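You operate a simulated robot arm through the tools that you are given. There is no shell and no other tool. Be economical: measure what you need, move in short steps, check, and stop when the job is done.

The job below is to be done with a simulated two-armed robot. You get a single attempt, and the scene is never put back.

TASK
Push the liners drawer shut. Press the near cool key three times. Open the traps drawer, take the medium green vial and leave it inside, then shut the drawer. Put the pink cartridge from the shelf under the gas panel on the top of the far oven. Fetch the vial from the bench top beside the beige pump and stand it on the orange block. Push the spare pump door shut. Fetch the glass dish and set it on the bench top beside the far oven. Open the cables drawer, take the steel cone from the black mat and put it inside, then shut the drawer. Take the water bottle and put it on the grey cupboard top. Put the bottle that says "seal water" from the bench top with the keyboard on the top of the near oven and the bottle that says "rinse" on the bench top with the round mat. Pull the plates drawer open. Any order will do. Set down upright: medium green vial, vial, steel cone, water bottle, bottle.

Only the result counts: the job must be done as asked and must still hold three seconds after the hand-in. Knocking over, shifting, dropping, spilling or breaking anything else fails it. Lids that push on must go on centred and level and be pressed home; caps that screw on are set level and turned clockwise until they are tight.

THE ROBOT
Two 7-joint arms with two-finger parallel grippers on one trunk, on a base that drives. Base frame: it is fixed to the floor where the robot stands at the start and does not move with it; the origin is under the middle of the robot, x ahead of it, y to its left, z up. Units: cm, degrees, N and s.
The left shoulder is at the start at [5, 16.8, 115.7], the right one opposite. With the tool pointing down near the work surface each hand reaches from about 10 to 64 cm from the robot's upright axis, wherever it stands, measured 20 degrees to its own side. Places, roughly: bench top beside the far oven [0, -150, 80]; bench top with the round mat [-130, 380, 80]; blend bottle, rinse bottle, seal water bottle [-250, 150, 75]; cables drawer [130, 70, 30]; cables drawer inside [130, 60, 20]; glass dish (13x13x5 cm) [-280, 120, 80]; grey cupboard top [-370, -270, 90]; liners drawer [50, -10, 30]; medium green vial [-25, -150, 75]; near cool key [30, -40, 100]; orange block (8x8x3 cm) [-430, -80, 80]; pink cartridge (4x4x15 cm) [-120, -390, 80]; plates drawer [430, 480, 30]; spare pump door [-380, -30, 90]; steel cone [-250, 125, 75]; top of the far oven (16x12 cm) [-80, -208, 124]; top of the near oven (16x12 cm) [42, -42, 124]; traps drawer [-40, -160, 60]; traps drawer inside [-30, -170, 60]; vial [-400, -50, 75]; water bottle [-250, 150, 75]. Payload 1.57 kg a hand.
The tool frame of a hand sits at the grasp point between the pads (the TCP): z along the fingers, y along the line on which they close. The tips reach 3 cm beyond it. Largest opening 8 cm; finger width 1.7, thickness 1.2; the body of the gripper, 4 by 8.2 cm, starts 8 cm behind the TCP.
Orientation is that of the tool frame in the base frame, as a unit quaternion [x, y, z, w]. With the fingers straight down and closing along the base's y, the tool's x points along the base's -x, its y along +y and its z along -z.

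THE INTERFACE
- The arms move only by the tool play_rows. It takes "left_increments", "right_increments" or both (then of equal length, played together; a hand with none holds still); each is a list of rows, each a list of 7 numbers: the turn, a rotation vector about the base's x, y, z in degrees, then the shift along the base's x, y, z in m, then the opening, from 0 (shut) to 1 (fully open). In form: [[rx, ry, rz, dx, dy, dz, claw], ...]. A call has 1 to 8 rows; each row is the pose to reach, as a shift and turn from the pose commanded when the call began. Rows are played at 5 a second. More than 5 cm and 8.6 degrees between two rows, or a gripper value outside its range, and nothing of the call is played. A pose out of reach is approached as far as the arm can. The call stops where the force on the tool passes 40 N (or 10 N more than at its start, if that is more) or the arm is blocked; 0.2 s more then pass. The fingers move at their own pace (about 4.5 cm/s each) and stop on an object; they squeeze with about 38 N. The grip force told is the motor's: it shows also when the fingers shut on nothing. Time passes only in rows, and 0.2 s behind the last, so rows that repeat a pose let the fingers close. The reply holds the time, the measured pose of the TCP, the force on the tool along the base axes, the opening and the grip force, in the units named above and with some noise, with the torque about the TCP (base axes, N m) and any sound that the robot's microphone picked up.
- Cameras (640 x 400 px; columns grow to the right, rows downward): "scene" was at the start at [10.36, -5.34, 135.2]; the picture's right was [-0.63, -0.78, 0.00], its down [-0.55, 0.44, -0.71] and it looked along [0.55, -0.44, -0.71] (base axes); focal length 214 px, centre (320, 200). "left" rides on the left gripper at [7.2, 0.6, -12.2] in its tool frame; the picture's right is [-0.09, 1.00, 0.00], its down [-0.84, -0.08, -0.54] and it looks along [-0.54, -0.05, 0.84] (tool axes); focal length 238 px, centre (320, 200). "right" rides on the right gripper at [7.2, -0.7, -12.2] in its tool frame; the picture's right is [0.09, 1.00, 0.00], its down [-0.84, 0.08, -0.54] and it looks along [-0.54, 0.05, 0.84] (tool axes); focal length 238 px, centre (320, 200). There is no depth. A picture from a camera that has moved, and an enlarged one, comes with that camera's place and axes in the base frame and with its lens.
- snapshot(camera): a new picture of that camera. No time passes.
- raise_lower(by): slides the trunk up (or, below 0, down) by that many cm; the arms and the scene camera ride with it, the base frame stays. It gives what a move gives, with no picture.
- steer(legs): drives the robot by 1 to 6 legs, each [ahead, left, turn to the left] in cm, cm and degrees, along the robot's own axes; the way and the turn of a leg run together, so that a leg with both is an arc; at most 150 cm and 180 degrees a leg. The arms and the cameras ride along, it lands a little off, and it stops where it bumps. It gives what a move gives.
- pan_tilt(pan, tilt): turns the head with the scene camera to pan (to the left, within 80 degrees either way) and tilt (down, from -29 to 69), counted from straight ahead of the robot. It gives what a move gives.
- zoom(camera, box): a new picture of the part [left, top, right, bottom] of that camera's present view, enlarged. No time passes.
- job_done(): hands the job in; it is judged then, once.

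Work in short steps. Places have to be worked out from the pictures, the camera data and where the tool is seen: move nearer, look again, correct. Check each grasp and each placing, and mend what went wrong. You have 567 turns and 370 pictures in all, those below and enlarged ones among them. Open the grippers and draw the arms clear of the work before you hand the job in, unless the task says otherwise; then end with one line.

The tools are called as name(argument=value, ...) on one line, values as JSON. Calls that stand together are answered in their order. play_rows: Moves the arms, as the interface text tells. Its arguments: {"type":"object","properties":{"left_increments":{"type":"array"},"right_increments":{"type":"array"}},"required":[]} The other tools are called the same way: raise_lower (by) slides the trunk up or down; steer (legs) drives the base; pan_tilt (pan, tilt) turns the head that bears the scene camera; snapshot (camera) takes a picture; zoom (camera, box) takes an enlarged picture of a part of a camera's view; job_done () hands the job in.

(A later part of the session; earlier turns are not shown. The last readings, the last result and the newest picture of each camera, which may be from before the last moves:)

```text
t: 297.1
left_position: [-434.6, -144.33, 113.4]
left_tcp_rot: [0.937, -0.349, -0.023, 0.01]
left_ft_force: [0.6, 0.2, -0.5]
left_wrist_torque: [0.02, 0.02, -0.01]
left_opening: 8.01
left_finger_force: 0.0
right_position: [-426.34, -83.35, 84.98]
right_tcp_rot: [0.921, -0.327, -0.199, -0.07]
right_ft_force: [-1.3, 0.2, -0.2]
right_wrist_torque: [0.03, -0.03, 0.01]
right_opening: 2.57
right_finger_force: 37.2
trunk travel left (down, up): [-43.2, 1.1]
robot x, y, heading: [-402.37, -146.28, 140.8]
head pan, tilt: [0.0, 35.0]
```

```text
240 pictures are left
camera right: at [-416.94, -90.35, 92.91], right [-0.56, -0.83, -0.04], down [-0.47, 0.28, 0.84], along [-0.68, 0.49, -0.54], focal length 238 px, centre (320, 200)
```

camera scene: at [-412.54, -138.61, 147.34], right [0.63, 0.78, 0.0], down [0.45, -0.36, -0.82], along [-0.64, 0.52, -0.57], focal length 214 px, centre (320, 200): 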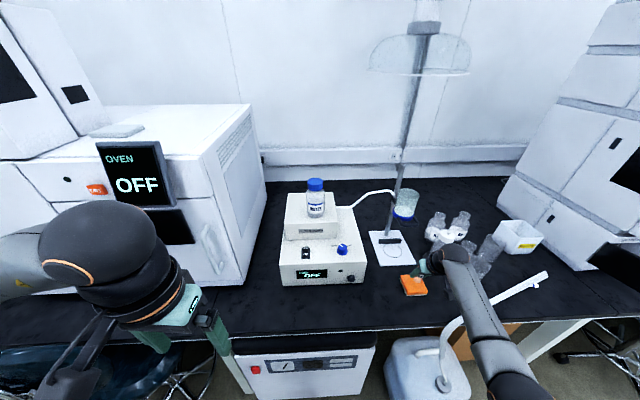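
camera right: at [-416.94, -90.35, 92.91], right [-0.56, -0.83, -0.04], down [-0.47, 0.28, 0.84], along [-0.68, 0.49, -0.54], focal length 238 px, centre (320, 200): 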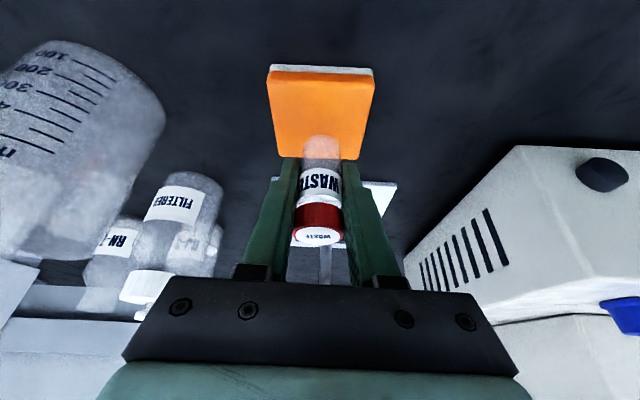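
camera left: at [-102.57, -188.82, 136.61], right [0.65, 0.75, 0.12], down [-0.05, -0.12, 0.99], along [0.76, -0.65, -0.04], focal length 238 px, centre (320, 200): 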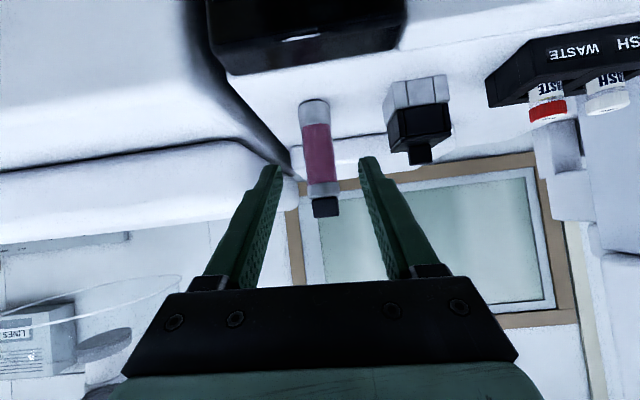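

No drift now. I ease down to contact.

play_rows(right_increments=[[0, 0, 0, 0, 0, -0.01, 0], [0, 0, 0, 0, 0, -0.018, 0], [0, 0, 0, 0, 0, -0.022, 0], [0, 0, 0, 0, 0, -0.026, 0]])

```text
t: 298.1
left_position: [-434.5, -144.27, 113.36]
left_tcp_rot: [0.937, -0.349, -0.023, 0.009]
left_ft_force: [-0.2, -0.4, 0.4]
left_wrist_torque: [0.0, -0.01, -0.03]
left_opening: 8.03
left_finger_force: 0.1
right_position: [-426.4, -83.36, 82.43]
right_tcp_rot: [0.921, -0.327, -0.2, -0.07]
right_ft_force: [-0.1, 0.3, -0.9]
right_wrist_torque: [-0.02, 0.02, 0.01]
right_opening: 2.55
right_finger_force: 36.1
trunk travel left (down, up): [-43.2, 1.1]
robot x, y, heading: [-402.45, -146.54, 140.6]
head pan, tilt: [0.0, 35.0]
```

play_rows(right_increments=[[0, 0, 0, 0, 0, -0.003, 0], [0, 0, 0, 0, 0, -0.006, 0], [0, 0, 0, 0, 0, -0.009, 0]])

```text
t: 298.9
left_position: [-434.6, -144.29, 113.42]
left_tcp_rot: [0.937, -0.349, -0.023, 0.009]
left_ft_force: [0.1, -0.1, 0.2]
left_wrist_torque: [-0.02, -0.02, 0.02]
left_opening: 8.0
left_finger_force: 0.0
right_position: [-426.41, -83.28, 81.62]
right_tcp_rot: [0.921, -0.327, -0.2, -0.07]
right_ft_force: [1.5, -1.2, 3.7]
right_wrist_torque: [0.01, -0.07, 0.0]
right_opening: 2.56
right_finger_force: 36.7
trunk travel left (down, up): [-43.2, 1.1]
robot x, y, heading: [-402.82, -146.56, 141.1]
head pan, tilt: [0.0, 35.0]
```

Contact. I open and withdraw up along the tool axis.

play_rows(right_increments=[[0, 0, 0, 0, 0, 0.001, 0.45], [0, 0, 0, 0, 0, 0.001, 0.5], [0, 0, 0, 0.009, -0.007, 0.025, 0.5], [0, 0, 0, 0.02, -0.016, 0.06, 0.5], [0, 0, 0, 0.033, -0.026, 0.095, 0.5], [0, 0, 0, 0.046, -0.037, 0.13, 0.5]])

snapshot(camera="right")

```text
t: 300.3
left_position: [-434.69, -144.44, 113.25]
left_tcp_rot: [0.937, -0.349, -0.023, 0.009]
left_ft_force: [-0.8, -1.1, 0.6]
left_wrist_torque: [0.03, 0.0, 0.03]
left_opening: 8.01
left_finger_force: 0.1
right_position: [-421.62, -86.98, 94.59]
right_tcp_rot: [0.921, -0.328, -0.2, -0.07]
right_ft_force: [0.4, 0.0, 0.3]
right_wrist_torque: [0.0, 0.01, 0.02]
right_opening: 4.0
right_finger_force: 0.1
trunk travel left (down, up): [-43.2, 1.1]
robot x, y, heading: [-402.82, -146.17, 141.1]
head pan, tilt: [0.0, 35.0]
```

```text
239 pictures are left
camera right: at [-412.34, -93.98, 102.52], right [-0.56, -0.83, -0.04], down [-0.47, 0.28, 0.84], along [-0.68, 0.49, -0.54], focal length 238 px, centre (320, 200)
```

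right: 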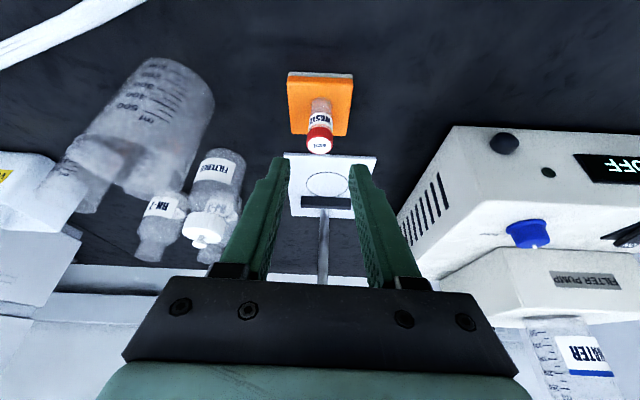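

The vial stands on the orange block. Now for the spare pump door: I back off 30 cm, lower the trunk, and move right 60 cm to view it.

steer(legs=[[-32, 0, 0], [0, -62, 0]])

raise_lower(by=-11)

pan_tilt(pan=-25, tilt=30)

snapshot(camera="scene")

```text
t: 307.9
left_position: [-371.06, -116.83, 113.44]
left_tcp_rot: [0.936, -0.351, -0.023, 0.009]
left_ft_force: [0.2, 0.0, -0.6]
left_wrist_torque: [-0.01, -0.02, -0.03]
left_opening: 7.98
left_finger_force: 0.0
right_position: [-357.95, -59.47, 94.46]
right_tcp_rot: [0.921, -0.328, -0.2, -0.07]
right_ft_force: [0.4, 0.5, 0.4]
right_wrist_torque: [-0.02, 0.0, 0.0]
right_opening: 4.0
right_finger_force: 0.2
trunk travel left (down, up): [-43.2, 1.1]
robot x, y, heading: [-338.99, -119.07, 140.6]
head pan, tilt: [0.0, 35.0]
```

```text
t: 309.3
left_position: [-371.06, -116.71, 102.3]
left_tcp_rot: [0.936, -0.351, -0.022, 0.01]
left_ft_force: [-0.9, 0.5, -0.2]
left_wrist_torque: [0.0, 0.03, -0.02]
left_opening: 8.01
left_finger_force: 0.0
right_position: [-357.95, -59.41, 83.59]
right_tcp_rot: [0.921, -0.328, -0.199, -0.07]
right_ft_force: [0.3, 0.3, 0.6]
right_wrist_torque: [-0.01, 0.01, -0.02]
right_opening: 4.0
right_finger_force: 0.1
trunk travel left (down, up): [-32.2, 12.1]
robot x, y, heading: [-339.18, -119.05, 141.1]
head pan, tilt: [0.0, 35.0]
```

```text
t: 310.2
left_position: [-371.17, -116.89, 102.45]
left_tcp_rot: [0.937, -0.35, -0.022, 0.009]
left_ft_force: [0.1, -0.2, 0.1]
left_wrist_torque: [0.0, -0.03, 0.0]
left_opening: 8.01
left_finger_force: 0.0
right_position: [-358.17, -59.4, 83.54]
right_tcp_rot: [0.921, -0.327, -0.199, -0.069]
right_ft_force: [-0.1, -0.5, -0.6]
right_wrist_torque: [-0.03, 0.01, 0.0]
right_opening: 4.01
right_finger_force: 0.1
trunk travel left (down, up): [-32.2, 12.1]
robot x, y, heading: [-339.02, -118.75, 140.9]
head pan, tilt: [-25.0, 30.0]
```

```text
238 pictures are left
camera scene: at [-346.1, -108.56, 137.12], right [0.9, 0.44, 0.0], down [0.22, -0.45, -0.87], along [-0.38, 0.78, -0.5], focal length 214 px, centre (320, 200)
```

scene: 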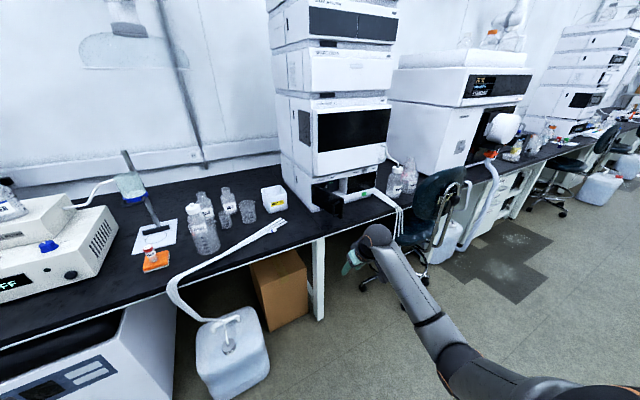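

zoom(camera="scene", box=[260, 150, 440, 260])

```text
3.56 times, centred on (350, 205) of scene
camera zoom: at [-346.1, -108.56, 137.12], right [0.9, 0.44, 0.0], down [0.22, -0.45, -0.87], along [-0.38, 0.78, -0.5], focal length 763 px, centre (213, 182)
```

zoom: 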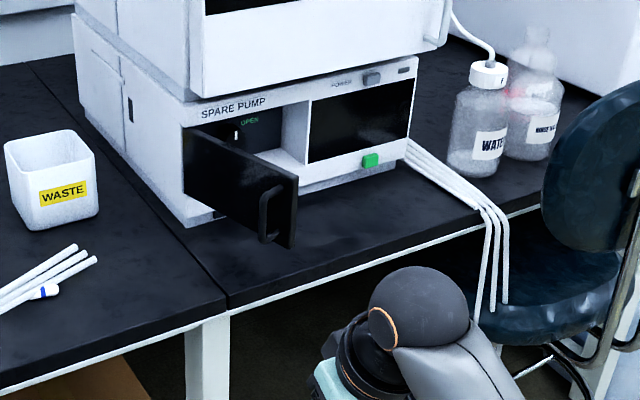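

The door is hinged at its left, open about 55°, its free end near [-375, -25]. I close the right fingers, tilt further, and draw the hand left and back before driving in.

play_rows(right_increments=[[4, 5, 0, 0, -0.025, 0.01, 0], [8, 10, 0, 0, -0.05, 0.02, 0], [12, 15, 0, -0.005, -0.075, 0.03, 0], [16, 20, 0, -0.01, -0.1, 0.03, 0], [20, 24.5, 0, -0.014, -0.125, 0.03, 0], [22, 27.2, 0, -0.014, -0.143, 0.03, 0]])

steer(legs=[[0, -20, 0], [26, 0, 0]])

snapshot(camera="right")

snapshot(camera="scene")

```text
t: 311.6
left_position: [-371.08, -116.71, 102.4]
left_tcp_rot: [0.936, -0.35, -0.023, 0.009]
left_ft_force: [0.2, -0.5, -0.9]
left_wrist_torque: [0.03, 0.0, 0.0]
left_opening: 8.01
left_finger_force: 0.1
right_position: [-359.51, -73.82, 86.43]
right_tcp_rot: [0.818, -0.291, -0.468, -0.164]
right_ft_force: [-0.3, 0.1, -0.4]
right_wrist_torque: [0.04, 0.0, 0.0]
right_opening: 0.02
right_finger_force: 21.5
trunk travel left (down, up): [-32.2, 12.1]
robot x, y, heading: [-338.99, -119.31, 140.9]
head pan, tilt: [-25.0, 30.0]
```

```text
t: 315.4
left_position: [-378.42, -85.08, 102.36]
left_tcp_rot: [0.936, -0.351, -0.024, 0.009]
left_ft_force: [-0.1, -1.0, 0.1]
left_wrist_torque: [-0.01, -0.05, 0.01]
left_opening: 8.03
left_finger_force: 0.0
right_position: [-366.69, -42.11, 86.4]
right_tcp_rot: [0.818, -0.292, -0.467, -0.164]
right_ft_force: [0.0, -0.7, -0.6]
right_wrist_torque: [0.0, -0.01, 0.0]
right_opening: 0.0
right_finger_force: 21.4
trunk travel left (down, up): [-32.2, 12.1]
robot x, y, heading: [-345.74, -87.13, 141.1]
head pan, tilt: [-25.0, 30.0]
```

```text
236 pictures are left
camera right: at [-355.38, -50.7, 86.3], right [-0.59, -0.8, -0.08], down [-0.02, -0.08, 1.0], along [-0.81, 0.59, 0.04], focal length 238 px, centre (320, 200)
```

right: 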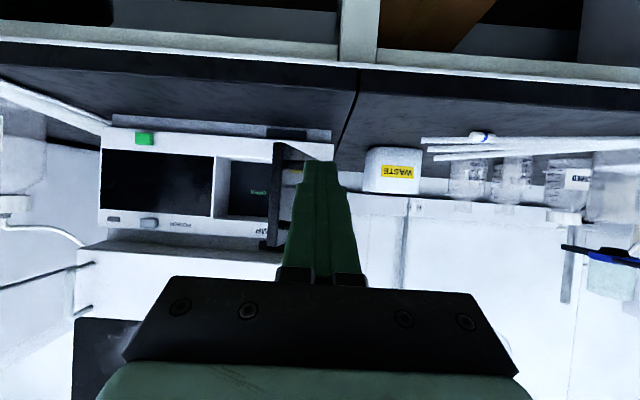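

```text
235 pictures are left
camera scene: at [-353.35, -76.79, 137.11], right [0.9, 0.43, 0.0], down [0.22, -0.45, -0.87], along [-0.38, 0.78, -0.5], focal length 214 px, centre (320, 200)
```

scene: 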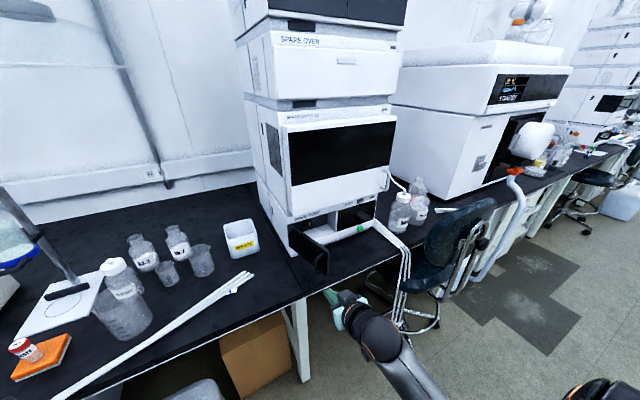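

The tip is on the door's outer side. I move to line up with the door's outer half, then push.

play_rows(right_increments=[[0, 0, 0, -0.012, 0.034, 0, 0], [0, 0, 0, -0.028, 0.068, 0, 0], [0, 0, 0, -0.046, 0.102, 0, 0], [0, 0, 0, -0.062, 0.125, 0, 0], [0, 0, 0, -0.078, 0.148, 0, 0]])

snapshot(camera="right")

zoom(camera="scene", box=[240, 180, 440, 320])

```text
t: 316.1
left_position: [-378.18, -84.99, 102.53]
left_tcp_rot: [0.935, -0.353, -0.023, 0.007]
left_ft_force: [0.0, -0.4, 0.2]
left_wrist_torque: [-0.01, -0.01, 0.0]
left_opening: 8.0
left_finger_force: 0.0
right_position: [-369.29, -33.07, 86.33]
right_tcp_rot: [0.818, -0.299, -0.459, -0.176]
right_ft_force: [13.5, -4.1, 5.7]
right_wrist_torque: [0.01, 0.02, -0.03]
right_opening: 0.0
right_finger_force: 20.8
trunk travel left (down, up): [-32.2, 12.1]
robot x, y, heading: [-346.27, -87.19, 140.7]
head pan, tilt: [-25.0, 30.0]
stopped in row 3 (right hand): the force on the tool passed its limit at 58 N (the readings are from after the stop); the commanded pose is now the measured one
```

```text
234 pictures are left
camera right: at [-358.19, -42.0, 86.31], right [-0.61, -0.79, -0.09], down [-0.04, -0.09, 1.0], along [-0.79, 0.61, 0.03], focal length 238 px, centre (320, 200)
```

right: 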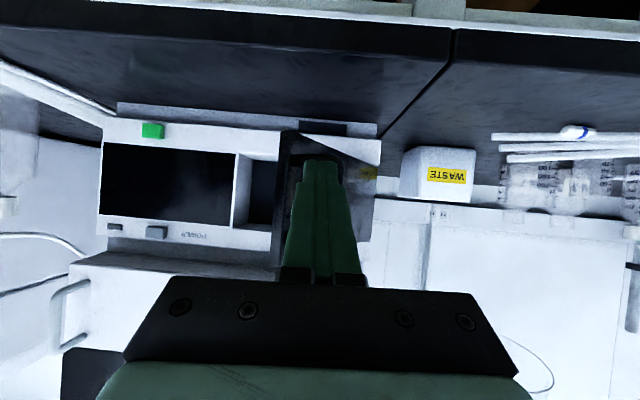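

```text
2.86 times, centred on (340, 250) of scene
camera zoom: at [-353.23, -76.84, 137.12], right [0.9, 0.43, 0.0], down [0.22, -0.45, -0.87], along [-0.37, 0.78, -0.5], focal length 613 px, centre (263, 57)
```

zoom: 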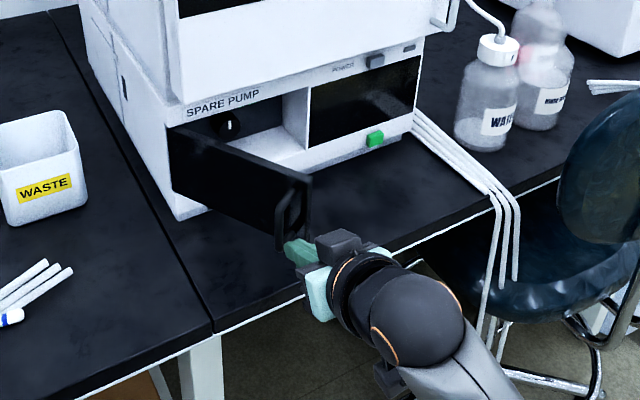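

The tip met the handle end-on. I back off 1 cm and push sideways (perpendicular to the door) instead.

play_rows(right_increments=[[0, 0, 0, 0.008, -0.006, 0, 0], [0, 0, 0, 0.01, 0.004, 0, 0], [0, 0, 0, 0.011, 0.014, 0, 0], [0, 0, 0, 0.013, 0.024, 0, 0], [0, 0, 0, 0.014, 0.034, 0, 0], [0, 0, 0, 0.015, 0.044, 0, 0], [0, 0, 0, 0.017, 0.054, 0, 0]])

zoom(camera="scene", box=[240, 180, 440, 320])

```text
t: 317.8
left_position: [-378.29, -84.9, 102.3]
left_tcp_rot: [0.936, -0.352, -0.023, 0.009]
left_ft_force: [0.6, 0.0, 0.3]
left_wrist_torque: [0.03, 0.0, -0.02]
left_opening: 7.99
left_finger_force: 0.0
right_position: [-367.74, -27.85, 86.18]
right_tcp_rot: [0.819, -0.297, -0.459, -0.172]
right_ft_force: [0.6, -0.6, -0.8]
right_wrist_torque: [-0.01, 0.01, -0.02]
right_opening: 0.0
right_finger_force: 21.3
trunk travel left (down, up): [-32.2, 12.1]
robot x, y, heading: [-346.25, -87.26, 140.4]
head pan, tilt: [-25.0, 30.0]
```

```text
2.86 times, centred on (340, 250) of scene
camera zoom: at [-353.24, -76.81, 137.12], right [0.9, 0.43, 0.0], down [0.22, -0.45, -0.87], along [-0.37, 0.78, -0.5], focal length 613 px, centre (263, 57)
```

zoom: 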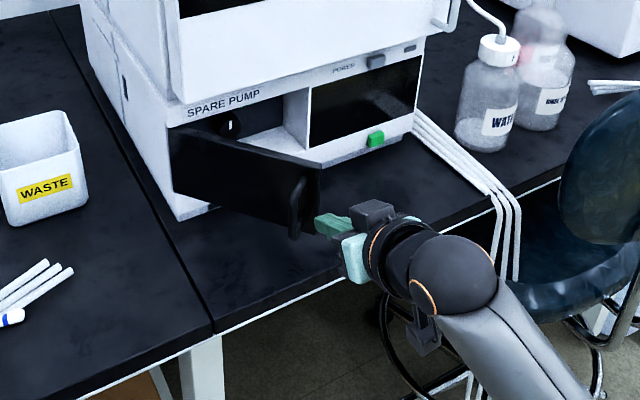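

The door has swung partly in. I move the tip 4.5 cm left, then push straight toward the pump.

play_rows(right_increments=[[0, 0, 0, -0.012, -0.025, 0, 0], [0, 0, 0, -0.028, -0.035, 0, 0], [0, 0, 0, -0.044, -0.022, 0, 0], [0, 0, 0, -0.06, -0.009, 0, 0], [0, 0, 0, -0.075, 0.003, 0, 0], [0, 0, 0, -0.09, 0.016, 0, 0]])

zoom(camera="scene", box=[240, 180, 440, 320])

```text
t: 318.4
left_position: [-378.06, -84.88, 102.5]
left_tcp_rot: [0.935, -0.353, -0.023, 0.007]
left_ft_force: [0.5, -0.3, 0.0]
left_wrist_torque: [0.01, -0.01, 0.0]
left_opening: 7.98
left_finger_force: 0.1
right_position: [-369.1, -30.36, 86.03]
right_tcp_rot: [0.819, -0.303, -0.451, -0.183]
right_ft_force: [13.2, -1.6, 7.5]
right_wrist_torque: [0.01, -0.01, -0.03]
right_opening: 0.0
right_finger_force: 21.4
trunk travel left (down, up): [-32.2, 12.1]
robot x, y, heading: [-346.0, -86.71, 140.2]
head pan, tilt: [-25.0, 30.0]
stopped in row 2 (right hand): the force on the tool passed its limit at 49 N (the readings are from after the stop); the commanded pose is now the measured one
```

```text
2.86 times, centred on (340, 250) of scene
camera zoom: at [-353.11, -76.88, 137.14], right [0.9, 0.43, 0.0], down [0.21, -0.45, -0.87], along [-0.37, 0.78, -0.5], focal length 613 px, centre (263, 57)
```

zoom: 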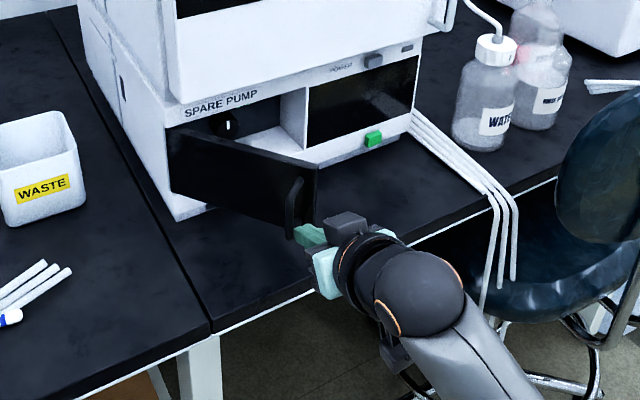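

The tip caught the handle's side. I back away, go around to its left-front, and push along the door's closing arc.

play_rows(right_increments=[[0, 0, 0, 0.016, -0.02, 0, 0], [0, 0, 0, 0.0, -0.032, 0, 0], [0, 0, 0, -0.0107, 0.0074, 0, 0], [0, 0, 0, -0.0199, 0.04, 0, 0], [0, 0, 0, -0.0314, 0.069, 0, 0], [0, 0, 0, -0.0457, 0.096, 0, 0]])

zoom(camera="scene", box=[240, 180, 440, 320])

```text
t: 319.2
left_position: [-378.15, -84.73, 102.4]
left_tcp_rot: [0.935, -0.355, -0.024, 0.008]
left_ft_force: [-0.4, 0.5, -1.0]
left_wrist_torque: [-0.01, -0.02, -0.01]
left_opening: 7.99
left_finger_force: 0.0
right_position: [-369.26, -28.77, 86.02]
right_tcp_rot: [0.82, -0.308, -0.442, -0.194]
right_ft_force: [18.7, -0.9, 8.5]
right_wrist_torque: [0.06, -0.11, -0.19]
right_opening: 0.01
right_finger_force: 21.0
trunk travel left (down, up): [-32.2, 12.1]
robot x, y, heading: [-346.43, -87.7, 140.2]
head pan, tilt: [-25.0, 30.0]
stopped in row 4 (right hand): the force on the tool passed its limit at 45 N (the readings are from after the stop); the commanded pose is now the measured one
```

```text
2.86 times, centred on (340, 250) of scene
camera zoom: at [-353.0, -76.9, 137.14], right [0.9, 0.43, 0.0], down [0.21, -0.45, -0.87], along [-0.37, 0.78, -0.5], focal length 613 px, centre (263, 57)
```

zoom: 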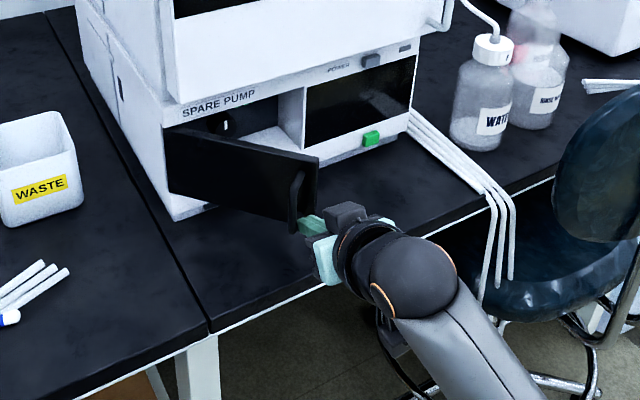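

The tip slipped inside the handle loop's right side. I retreat, come to the handle's outer side, and follow the arc of the bar.

play_rows(right_increments=[[0, 0, 0, 0.017, -0.0267, 0, 0], [0, 0, 0, 0.0044, -0.0422, 0, 0], [0, 0, 0, -0.0063, -0.0142, 0, 0], [0, 0, 0, -0.0074, 0.0162, 0, 0], [0, 0, 0, -0.0104, 0.0445, 0, 0], [0, 0, 0, -0.0174, 0.0707, 0, 0], [0, 0, 0, -0.0276, 0.093, 0, 0], [0, 0, 0, -0.0384, 0.1147, 0, 0]])

zoom(camera="scene", box=[240, 180, 440, 320])

snapshot(camera="right")

```text
t: 320.1
left_position: [-378.13, -84.68, 102.32]
left_tcp_rot: [0.935, -0.355, -0.022, 0.009]
left_ft_force: [-1.1, 0.1, -0.2]
left_wrist_torque: [-0.01, -0.05, -0.03]
left_opening: 8.0
left_finger_force: 0.1
right_position: [-368.97, -29.28, 85.47]
right_tcp_rot: [0.821, -0.314, -0.432, -0.201]
right_ft_force: [10.0, 0.1, 3.5]
right_wrist_torque: [0.02, -0.06, -0.08]
right_opening: 0.02
right_finger_force: 21.3
trunk travel left (down, up): [-32.2, 12.1]
robot x, y, heading: [-346.03, -87.25, 139.9]
head pan, tilt: [-25.0, 30.0]
stopped in row 4 (right hand): the force on the tool passed its limit at 42 N (the readings are from after the stop); the commanded pose is now the measured one
```

```text
2.86 times, centred on (340, 250) of scene
camera zoom: at [-353.04, -76.86, 137.12], right [0.91, 0.42, 0.0], down [0.21, -0.45, -0.87], along [-0.37, 0.78, -0.5], focal length 613 px, centre (263, 57)
```

zoom: 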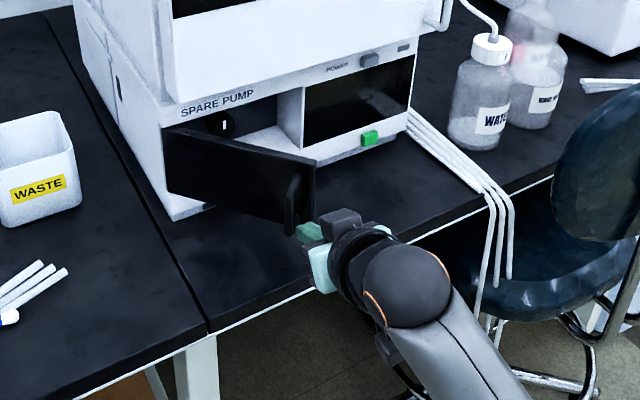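

```text
228 pictures are left
camera right: at [-358.4, -38.78, 85.95], right [-0.65, -0.75, -0.14], down [-0.1, -0.1, 0.99], along [-0.76, 0.65, -0.01], focal length 238 px, centre (320, 200)
```

right: 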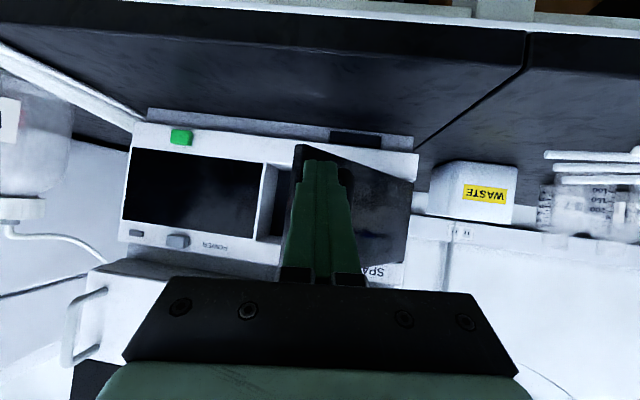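

I reposition the tip to the left side of the handle, deeper, and push sideways again as that worked before.

play_rows(right_increments=[[0, 0, 0, 0.0107, -0.0344, 0.005, 0], [0, 0, 0, -0.012, -0.0546, 0.01, 0], [0, 0, 0, -0.044, -0.0544, 0.01, 0], [0, 0, 0, -0.0635, -0.0387, 0.01, 0]])

zoom(camera="scene", box=[240, 180, 440, 320])

```text
t: 320.8
left_position: [-378.09, -84.62, 102.48]
left_tcp_rot: [0.934, -0.355, -0.022, 0.009]
left_ft_force: [0.1, -1.0, -0.6]
left_wrist_torque: [-0.01, 0.0, 0.03]
left_opening: 8.02
left_finger_force: 0.1
right_position: [-370.01, -34.51, 86.17]
right_tcp_rot: [0.821, -0.319, -0.426, -0.207]
right_ft_force: [11.0, -4.2, 6.3]
right_wrist_torque: [0.02, 0.02, -0.05]
right_opening: 0.0
right_finger_force: 21.3
trunk travel left (down, up): [-32.2, 12.1]
robot x, y, heading: [-346.12, -87.43, 140.0]
head pan, tilt: [-25.0, 30.0]
stopped in row 3 (right hand): the force on the tool passed its limit at 62 N (the readings are from after the stop); the commanded pose is now the measured one
```

```text
2.86 times, centred on (340, 250) of scene
camera zoom: at [-352.88, -76.83, 137.14], right [0.91, 0.42, 0.0], down [0.21, -0.45, -0.87], along [-0.37, 0.78, -0.5], focal length 613 px, centre (263, 57)
```

zoom: 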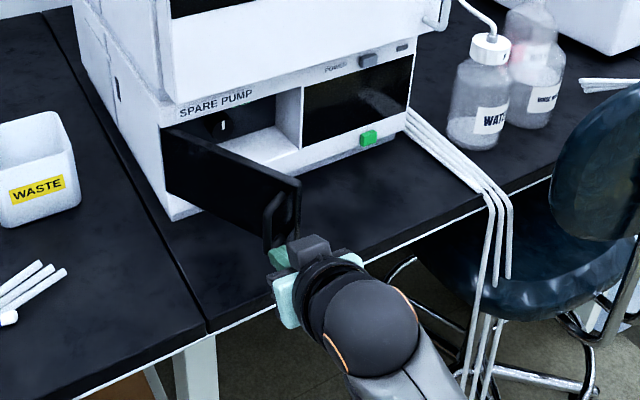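

The tip was hooked inside the handle. I back well clear first, then come round to the door's outer-left side.

play_rows(right_increments=[[0, 0, 0, 0.031, -0.025, 0, 0], [0, 0, 0, 0.04, -0.045, 0, 0], [0, 0, 0, 0.0, -0.075, 0, 0], [0, 0, 0, -0.035, -0.062, 0, 0], [0, 0, 0, -0.0603, -0.036, 0, 0]])

zoom(camera="scene", box=[240, 180, 440, 320])

snapshot(camera="right")

```text
t: 322.0
left_position: [-378.17, -84.68, 102.52]
left_tcp_rot: [0.934, -0.356, -0.024, 0.009]
left_ft_force: [0.5, -0.6, 0.4]
left_wrist_torque: [0.02, 0.03, -0.02]
left_opening: 8.0
left_finger_force: 0.0
right_position: [-375.64, -37.92, 85.55]
right_tcp_rot: [0.825, -0.315, -0.419, -0.212]
right_ft_force: [-0.7, 0.3, 0.2]
right_wrist_torque: [0.0, -0.02, -0.03]
right_opening: 0.01
right_finger_force: 21.1
trunk travel left (down, up): [-32.2, 12.1]
robot x, y, heading: [-345.84, -87.48, 139.9]
head pan, tilt: [-25.0, 30.0]
```

```text
2.86 times, centred on (340, 250) of scene
camera zoom: at [-352.99, -76.77, 137.11], right [0.91, 0.42, 0.0], down [0.21, -0.45, -0.87], along [-0.37, 0.78, -0.5], focal length 613 px, centre (263, 57)
```

zoom: 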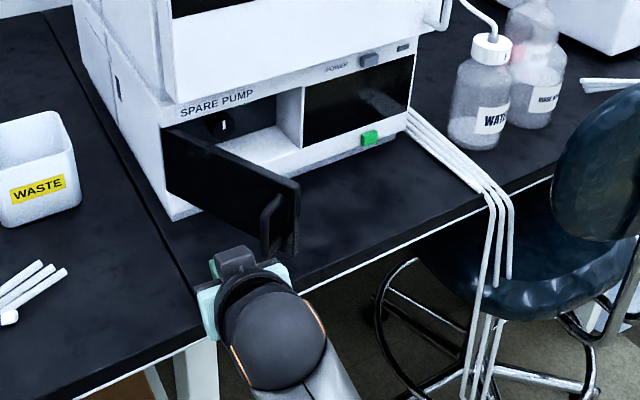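

```text
225 pictures are left
camera right: at [-365.2, -47.53, 86.29], right [-0.65, -0.74, -0.16], down [-0.13, -0.1, 0.99], along [-0.75, 0.66, -0.03], focal length 238 px, centre (320, 200)
```

right: 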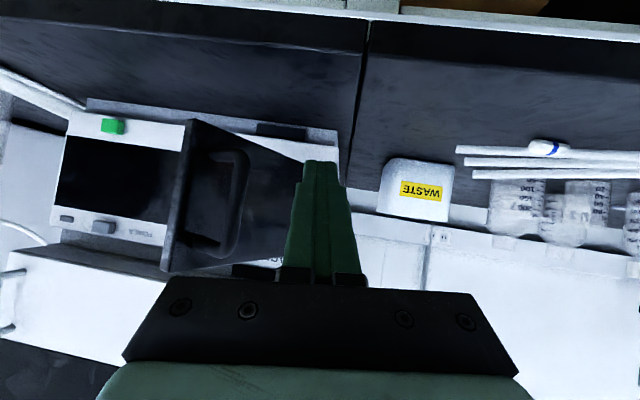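

Now the camera shows the door face and handle clearly, with my tip on its outer side. I sweep the handle along its closing arc.

play_rows(right_increments=[[0, 0, 0, 0.0243, 0.0253, 0, 0], [0, 0, 0, 0.0386, 0.046, 0, 0], [0, 0, 0, 0.0452, 0.0702, 0, 0], [0, 0, 0, 0.0474, 0.0967, 0, 0], [0, 0, 0, 0.046, 0.1235, 0, 0], [0, 0, 0, 0.0412, 0.1493, 0, 0]])

snapshot(camera="right")

```text
t: 323.4
left_position: [-378.26, -84.65, 102.41]
left_tcp_rot: [0.935, -0.355, -0.022, 0.008]
left_ft_force: [0.3, 0.1, 1.1]
left_wrist_torque: [0.02, 0.04, -0.04]
left_opening: 7.99
left_finger_force: 0.0
right_position: [-372.25, -23.43, 86.04]
right_tcp_rot: [0.823, -0.315, -0.427, -0.201]
right_ft_force: [-11.1, -3.1, -1.8]
right_wrist_torque: [-0.1, 0.14, 0.29]
right_opening: 0.0
right_finger_force: 21.0
trunk travel left (down, up): [-32.2, 12.1]
robot x, y, heading: [-346.27, -87.03, 140.1]
head pan, tilt: [-25.0, 30.0]
```

```text
224 pictures are left
camera right: at [-361.81, -33.02, 86.77], right [-0.65, -0.75, -0.14], down [-0.1, -0.09, 0.99], along [-0.75, 0.66, -0.02], focal length 238 px, centre (320, 200)
```

right: 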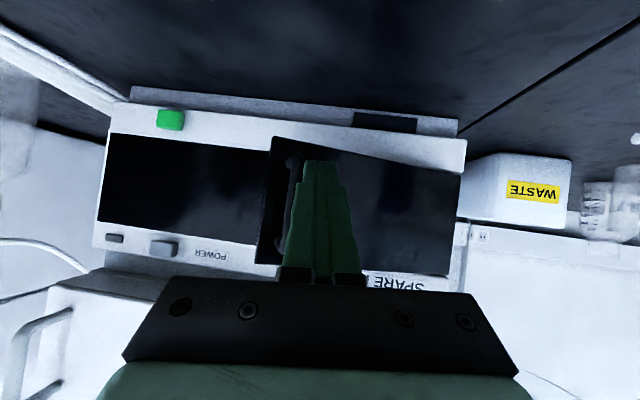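

The door is nearly shut. I push straight in now.

play_rows(right_increments=[[0, 0, 0, -0.01, 0.011, 0, 0], [0, 0, 0, -0.022, 0.02, 0, 0], [0, 0, 0, -0.034, 0.03, 0, 0], [0, 0, 0, -0.046, 0.04, 0, 0], [0, 0, 0, -0.058, 0.049, 0, 0], [0, 0, 0, -0.07, 0.058, 0, 0], [0, 0, 0, -0.082, 0.067, 0, 0], [0, 0, 0, -0.094, 0.076, 0, 0]])

snapshot(camera="right")

```text
t: 324.8
left_position: [-378.0, -84.8, 102.49]
left_tcp_rot: [0.934, -0.356, -0.022, 0.007]
left_ft_force: [-0.1, 0.6, -1.0]
left_wrist_torque: [-0.01, 0.0, 0.0]
left_opening: 8.0
left_finger_force: 0.0
right_position: [-378.51, -17.85, 86.21]
right_tcp_rot: [0.823, -0.317, -0.425, -0.202]
right_ft_force: [11.4, -11.5, 5.9]
right_wrist_torque: [-0.06, 0.07, 0.17]
right_opening: 0.03
right_finger_force: 21.3
trunk travel left (down, up): [-32.2, 12.1]
robot x, y, heading: [-346.19, -87.03, 140.1]
head pan, tilt: [-25.0, 30.0]
stopped in row 7 (right hand): the force on the tool passed its limit at 45 N (the readings are from after the stop); the commanded pose is now the measured one
```

```text
223 pictures are left
camera right: at [-368.18, -27.48, 86.89], right [-0.65, -0.75, -0.14], down [-0.11, -0.09, 0.99], along [-0.75, 0.66, -0.02], focal length 238 px, centre (320, 200)
```

right: 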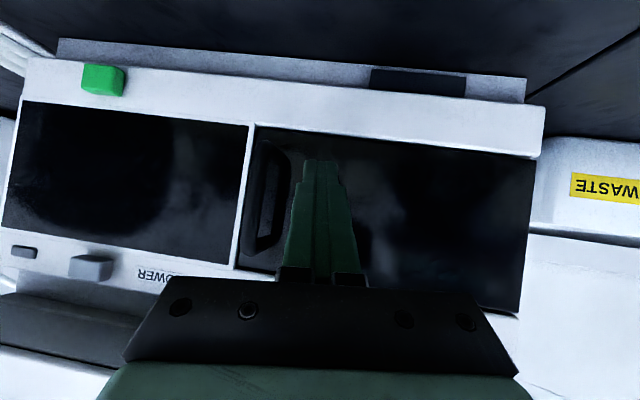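

It looks shut, and resisted at 45 N. I withdraw straight back and verify.

play_rows(right_increments=[[0, 0, 0, 0.03, -0.026, 0, 0], [0, 0, 0, 0.06, -0.052, 0, 0], [0, 0, 0, 0.09, -0.078, 0, 0], [0, 0, 0, 0.12, -0.104, 0.01, 0], [0, 0, 0, 0.15, -0.13, 0.03, 0]])

steer(legs=[[-35, 0, 0]])

pan_tilt(pan=-40, tilt=22)

snapshot(camera="scene")

```text
t: 326.0
left_position: [-377.96, -84.63, 102.43]
left_tcp_rot: [0.934, -0.356, -0.023, 0.009]
left_ft_force: [0.3, -0.7, 0.3]
left_wrist_torque: [0.0, 0.02, 0.0]
left_opening: 7.97
left_finger_force: 0.1
right_position: [-363.53, -30.61, 88.89]
right_tcp_rot: [0.824, -0.317, -0.423, -0.203]
right_ft_force: [0.2, 0.2, 0.4]
right_wrist_torque: [0.02, 0.02, -0.03]
right_opening: 0.0
right_finger_force: 21.4
trunk travel left (down, up): [-32.2, 12.1]
robot x, y, heading: [-346.05, -87.16, 140.2]
head pan, tilt: [-25.0, 30.0]
```

```text
t: 328.3
left_position: [-351.27, -106.99, 102.52]
left_tcp_rot: [0.933, -0.359, -0.023, 0.008]
left_ft_force: [0.1, 0.5, 0.5]
left_wrist_torque: [0.02, 0.01, 0.0]
left_opening: 7.99
left_finger_force: 0.0
right_position: [-336.8, -52.98, 88.89]
right_tcp_rot: [0.823, -0.319, -0.424, -0.204]
right_ft_force: [-0.1, 0.1, -0.1]
right_wrist_torque: [-0.01, 0.02, -0.02]
right_opening: 0.0
right_finger_force: 21.6
trunk travel left (down, up): [-32.2, 12.1]
robot x, y, heading: [-319.2, -110.18, 139.7]
head pan, tilt: [-25.0, 30.0]
```

```text
t: 329.0
left_position: [-351.38, -107.03, 102.41]
left_tcp_rot: [0.933, -0.358, -0.023, 0.009]
left_ft_force: [0.2, 0.8, 0.4]
left_wrist_torque: [-0.05, 0.03, -0.01]
left_opening: 7.98
left_finger_force: 0.1
right_position: [-336.85, -52.93, 88.86]
right_tcp_rot: [0.824, -0.318, -0.423, -0.203]
right_ft_force: [0.3, -0.6, 0.7]
right_wrist_torque: [0.06, 0.04, -0.01]
right_opening: 0.0
right_finger_force: 21.7
trunk travel left (down, up): [-32.2, 12.1]
robot x, y, heading: [-319.35, -109.88, 140.0]
head pan, tilt: [-40.0, 22.0]
```

```text
222 pictures are left
camera scene: at [-324.03, -98.26, 138.4], right [0.99, 0.17, 0.0], down [0.06, -0.37, -0.93], along [-0.16, 0.91, -0.37], focal length 214 px, centre (320, 200)
```

scene: 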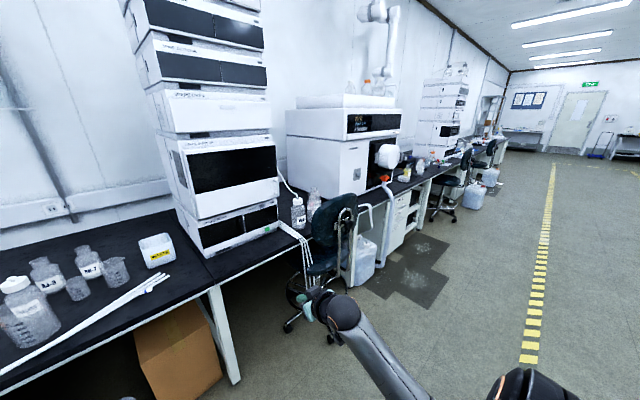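

The spare pump door is shut. I restore the right hand, and drive right along the aisle toward the keyboard bench.

play_rows(right_increments=[[-5, -6.2, 0, 0, 0, 0.01, 0.5], [-10, -12.4, 0, 0, 0, 0.02, 1], [-15, -18.6, 0, 0, 0, 0.03, 1], [-20, -24.7, 0, 0, 0, 0.04, 1], [-25, -30.9, 0, 0, 0, 0.05, 1], [-30, -37.1, 0, 0, 0, 0.06, 1], [-35, -43.3, 0, 0, 0, 0.07, 1], [-36.3, -45, 0, 0, 0, 0.08, 1]])

steer(legs=[[0, -150, 1], [0, -45, 0]])

pan_tilt(pan=0, tilt=22)

snapshot(camera="scene")

```text
t: 330.8
left_position: [-351.37, -107.0, 102.49]
left_tcp_rot: [0.934, -0.358, -0.023, 0.008]
left_ft_force: [0.9, 0.2, -0.7]
left_wrist_torque: [0.05, -0.03, 0.01]
left_opening: 8.0
left_finger_force: 0.0
right_position: [-336.8, -52.94, 96.92]
right_tcp_rot: [0.941, -0.332, 0.037, -0.048]
right_ft_force: [0.4, 0.2, -0.5]
right_wrist_torque: [0.03, 0.0, 0.0]
right_opening: 7.99
right_finger_force: 0.0
trunk travel left (down, up): [-32.2, 12.1]
robot x, y, heading: [-319.24, -109.76, 139.8]
head pan, tilt: [-40.0, 22.0]
```

```text
t: 348.3
left_position: [-226.01, 43.15, 102.37]
left_tcp_rot: [0.936, -0.352, -0.023, 0.009]
left_ft_force: [-0.3, 0.3, -0.7]
left_wrist_torque: [-0.01, 0.01, -0.04]
left_opening: 7.99
left_finger_force: 0.1
right_position: [-211.95, 97.42, 96.88]
right_tcp_rot: [0.944, -0.326, 0.036, -0.048]
right_ft_force: [-0.1, 0.5, 0.4]
right_wrist_torque: [-0.01, -0.03, -0.02]
right_opening: 8.01
right_finger_force: 0.1
trunk travel left (down, up): [-32.2, 12.1]
robot x, y, heading: [-194.09, 40.63, 140.3]
head pan, tilt: [-40.0, 22.0]
```

```text
t: 349.4
left_position: [-225.92, 43.12, 102.4]
left_tcp_rot: [0.936, -0.352, -0.022, 0.008]
left_ft_force: [0.2, 0.5, 0.8]
left_wrist_torque: [0.0, 0.0, -0.04]
left_opening: 7.98
left_finger_force: 0.1
right_position: [-212.0, 97.23, 96.97]
right_tcp_rot: [0.943, -0.326, 0.037, -0.049]
right_ft_force: [0.3, -0.6, 1.1]
right_wrist_torque: [0.01, 0.02, 0.01]
right_opening: 8.0
right_finger_force: 0.1
trunk travel left (down, up): [-32.2, 12.1]
robot x, y, heading: [-193.86, 40.43, 140.9]
head pan, tilt: [0.0, 22.0]
```

```text
221 pictures are left
camera scene: at [-204.16, 48.91, 138.4], right [0.64, 0.77, 0.0], down [0.29, -0.24, -0.93], along [-0.72, 0.59, -0.37], focal length 214 px, centre (320, 200)
```

scene: 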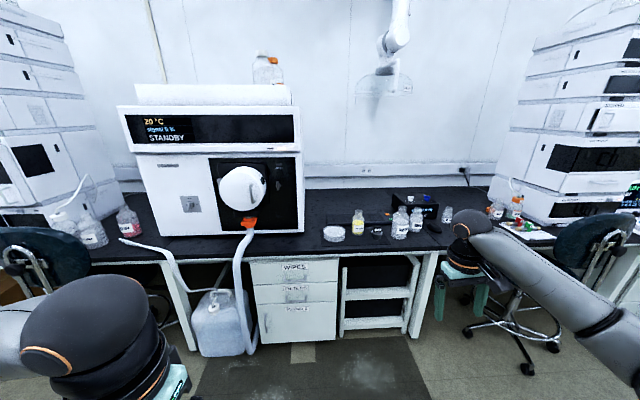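

zoom(camera="scene", box=[300, 170, 560, 280])

```text
2.46 times, centred on (430, 225) of scene
camera zoom: at [-204.16, 48.91, 138.4], right [0.64, 0.77, 0.0], down [0.29, -0.24, -0.93], along [-0.72, 0.59, -0.37], focal length 528 px, centre (49, 138)
```

zoom: 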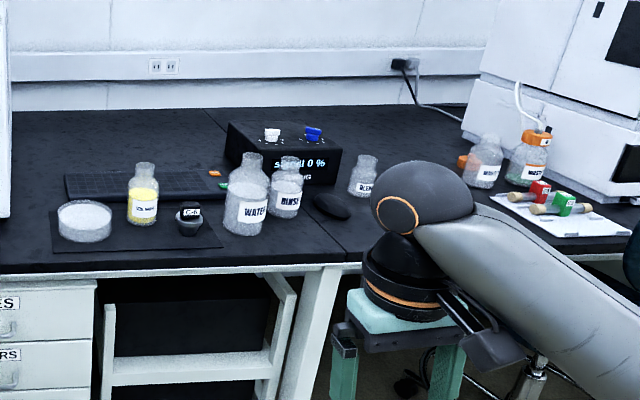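

zoom(camera="scene", box=[310, 195, 400, 255])

zoom(camera="scene", box=[385, 195, 475, 255])

```text
6.67 times, centred on (355, 225) of scene
camera zoom: at [-204.16, 48.91, 138.4], right [0.64, 0.77, 0.0], down [0.29, -0.24, -0.93], along [-0.72, 0.59, -0.37], focal length 1430 px, centre (87, 33)
```

zoom: 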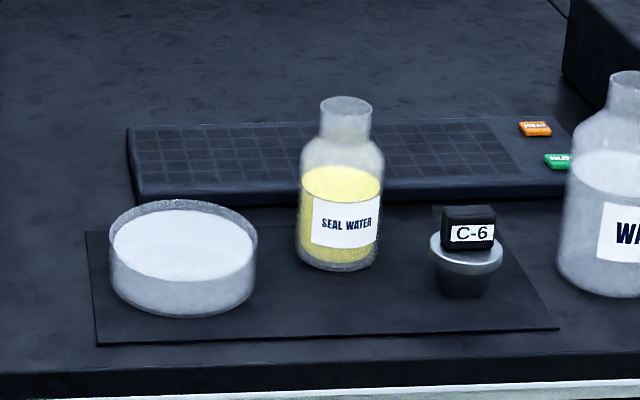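

```text
6.67 times, centred on (430, 225) of scene
camera zoom: at [-204.16, 48.91, 138.4], right [0.64, 0.77, 0.0], down [0.29, -0.24, -0.93], along [-0.72, 0.59, -0.37], focal length 1430 px, centre (-413, 33)
```

zoom: 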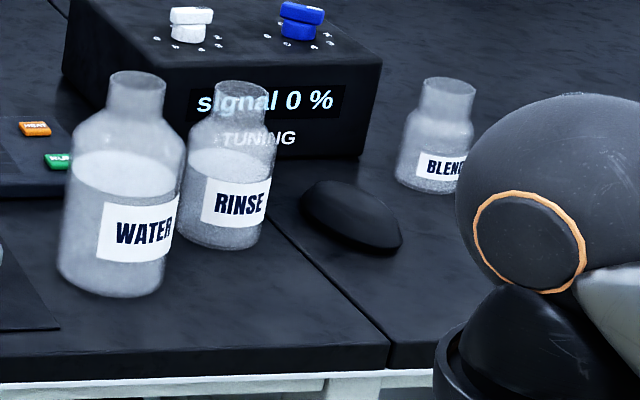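

I see the dish, SEAL WATER, the cone C-6 on the black mat, WATER, RINSE and BLEND. First trip: dish (left hand) and seal water (right). I draw the right hand back, then drive in.

play_rows(right_increments=[[0, 0, 0, 0.03, -0.025, 0.01, 0.8], [0, 0, 0, 0.06, -0.05, 0.02, 0.8], [0, 0, 0, 0.09, -0.075, 0.03, 0.8], [0, 0, 0, 0.12, -0.1, 0.03, 0.8], [0, 0, 0, 0.15, -0.12, 0.03, 0.8]])

steer(legs=[[0, -14, 0], [50, 0, 0]])

pan_tilt(pan=0, tilt=40)

snapshot(camera="scene")

```text
t: 350.6
left_position: [-225.87, 43.06, 102.29]
left_tcp_rot: [0.935, -0.353, -0.023, 0.01]
left_ft_force: [0.7, -0.3, 0.4]
left_wrist_torque: [-0.01, 0.02, -0.02]
left_opening: 8.02
left_finger_force: 0.1
right_position: [-196.96, 85.21, 99.9]
right_tcp_rot: [0.944, -0.325, 0.036, -0.048]
right_ft_force: [-0.5, 0.6, 0.5]
right_wrist_torque: [0.03, -0.02, -0.02]
right_opening: 6.42
right_finger_force: 0.0
trunk travel left (down, up): [-32.2, 12.1]
robot x, y, heading: [-194.37, 40.63, 140.5]
head pan, tilt: [0.0, 22.0]
```

```text
t: 355.0
left_position: [-255.99, 85.43, 102.34]
left_tcp_rot: [0.936, -0.35, -0.023, 0.01]
left_ft_force: [-0.3, -0.3, 0.4]
left_wrist_torque: [-0.02, -0.04, 0.04]
left_opening: 8.01
left_finger_force: 0.1
right_position: [-227.29, 127.71, 100.01]
right_tcp_rot: [0.944, -0.323, 0.035, -0.049]
right_ft_force: [-0.5, -0.2, 0.6]
right_wrist_torque: [0.03, 0.0, 0.03]
right_opening: 6.39
right_finger_force: 0.1
trunk travel left (down, up): [-32.2, 12.1]
robot x, y, heading: [-223.55, 83.04, 141.0]
head pan, tilt: [0.0, 22.0]
```

```text
t: 355.8
left_position: [-255.97, 85.52, 102.48]
left_tcp_rot: [0.936, -0.351, -0.023, 0.007]
left_ft_force: [0.0, -0.9, 0.3]
left_wrist_torque: [-0.01, -0.01, -0.04]
left_opening: 8.0
left_finger_force: 0.0
right_position: [-227.28, 127.68, 99.87]
right_tcp_rot: [0.944, -0.324, 0.037, -0.049]
right_ft_force: [0.0, 0.6, 0.2]
right_wrist_torque: [0.02, -0.01, 0.0]
right_opening: 6.4
right_finger_force: 0.1
trunk travel left (down, up): [-32.2, 12.1]
robot x, y, heading: [-223.85, 83.62, 140.7]
head pan, tilt: [0.0, 40.0]
```

```text
217 pictures are left
camera scene: at [-233.64, 90.83, 135.59], right [0.63, 0.77, 0.0], down [0.5, -0.41, -0.77], along [-0.59, 0.48, -0.64], focal length 214 px, centre (320, 200)
```

scene: 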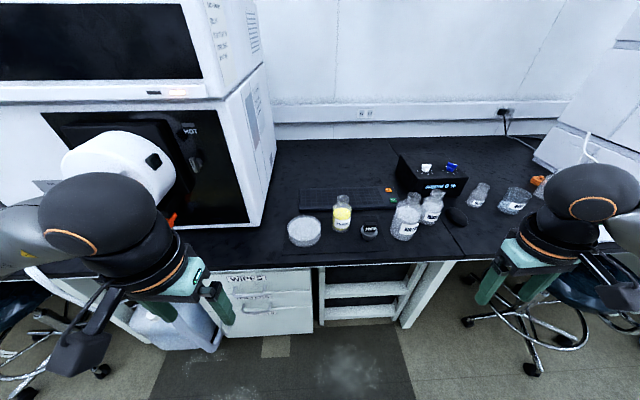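

zoom(camera="scene", box=[270, 175, 460, 275])

```text
3.37 times, centred on (365, 225) of scene
camera zoom: at [-233.64, 90.83, 135.59], right [0.63, 0.77, 0.0], down [0.5, -0.41, -0.77], along [-0.59, 0.48, -0.64], focal length 722 px, centre (168, 116)
```

zoom: 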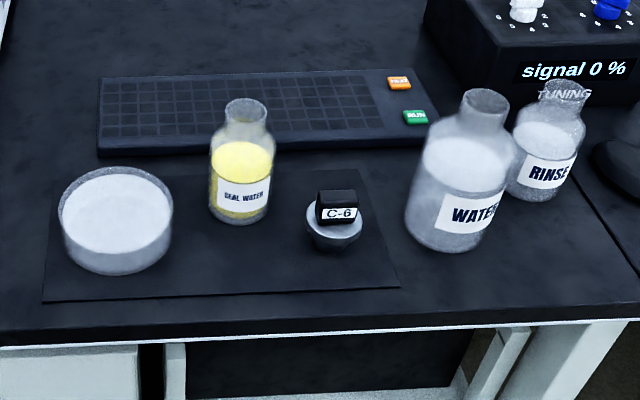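

Positions are now known. For the dish I'll pinch its near rim, fingers closing front-to-back, so I yaw the left hand −90° (camera to the left) here first.

play_rows(left_increments=[[0, 0, -8.5, 0, 0, 0, 0.5], [0, 0, -17, 0, 0, 0, 0.5], [0, 0, -25.5, 0, 0, 0, 0.5], [0, 0, -34, 0, 0, 0, 0.5], [0, 0, -42.5, 0, 0, 0, 0.5], [0, 0, -51, 0, 0, 0, 0.5], [0, 0, -59.5, 0, 0, 0, 0.5], [0, 0, -68, 0, 0, 0, 0.5]])

play_rows(left_increments=[[0, 0, -8, 0, 0, 0, 0.4], [0, 0, -16, 0, 0, 0, 0.4], [0, 0, -22, 0, 0, 0, 0.4]])

snapshot(camera="scene")

```text
t: 357.6
left_position: [-255.93, 85.57, 102.36]
left_tcp_rot: [-0.58, 0.814, 0.023, 0.006]
left_ft_force: [-0.1, -0.2, 0.4]
left_wrist_torque: [0.01, 0.02, -0.01]
left_opening: 4.01
left_finger_force: 0.2
right_position: [-227.32, 127.7, 99.86]
right_tcp_rot: [0.945, -0.323, 0.036, -0.049]
right_ft_force: [0.1, -0.5, -0.7]
right_wrist_torque: [-0.04, 0.04, 0.0]
right_opening: 6.4
right_finger_force: 0.1
trunk travel left (down, up): [-32.2, 12.1]
robot x, y, heading: [-224.07, 83.15, 141.0]
head pan, tilt: [0.0, 40.0]
```

```text
t: 358.4
left_position: [-254.71, 86.19, 102.55]
left_tcp_rot: [-0.439, 0.898, 0.023, 0.009]
left_ft_force: [0.3, -1.0, 1.0]
left_wrist_torque: [-0.02, 0.0, 0.01]
left_opening: 3.19
left_finger_force: 0.1
left hand out of reach, approached as far as the arm can: row 2, 3
right_position: [-227.27, 127.64, 99.88]
right_tcp_rot: [0.944, -0.323, 0.036, -0.048]
right_ft_force: [-0.7, -0.3, 0.6]
right_wrist_torque: [0.04, 0.0, -0.02]
right_opening: 6.39
right_finger_force: 0.1
trunk travel left (down, up): [-32.2, 12.1]
robot x, y, heading: [-224.21, 83.28, 140.5]
head pan, tilt: [0.0, 40.0]
```

```text
215 pictures are left
camera scene: at [-233.66, 90.78, 135.58], right [0.63, 0.77, 0.0], down [0.5, -0.41, -0.77], along [-0.59, 0.48, -0.64], focal length 214 px, centre (320, 200)
```

scene: 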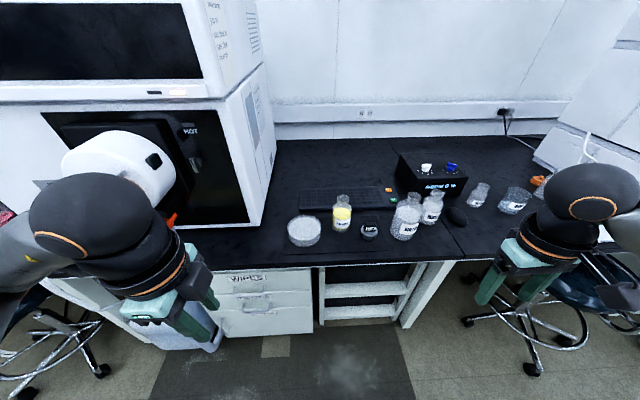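

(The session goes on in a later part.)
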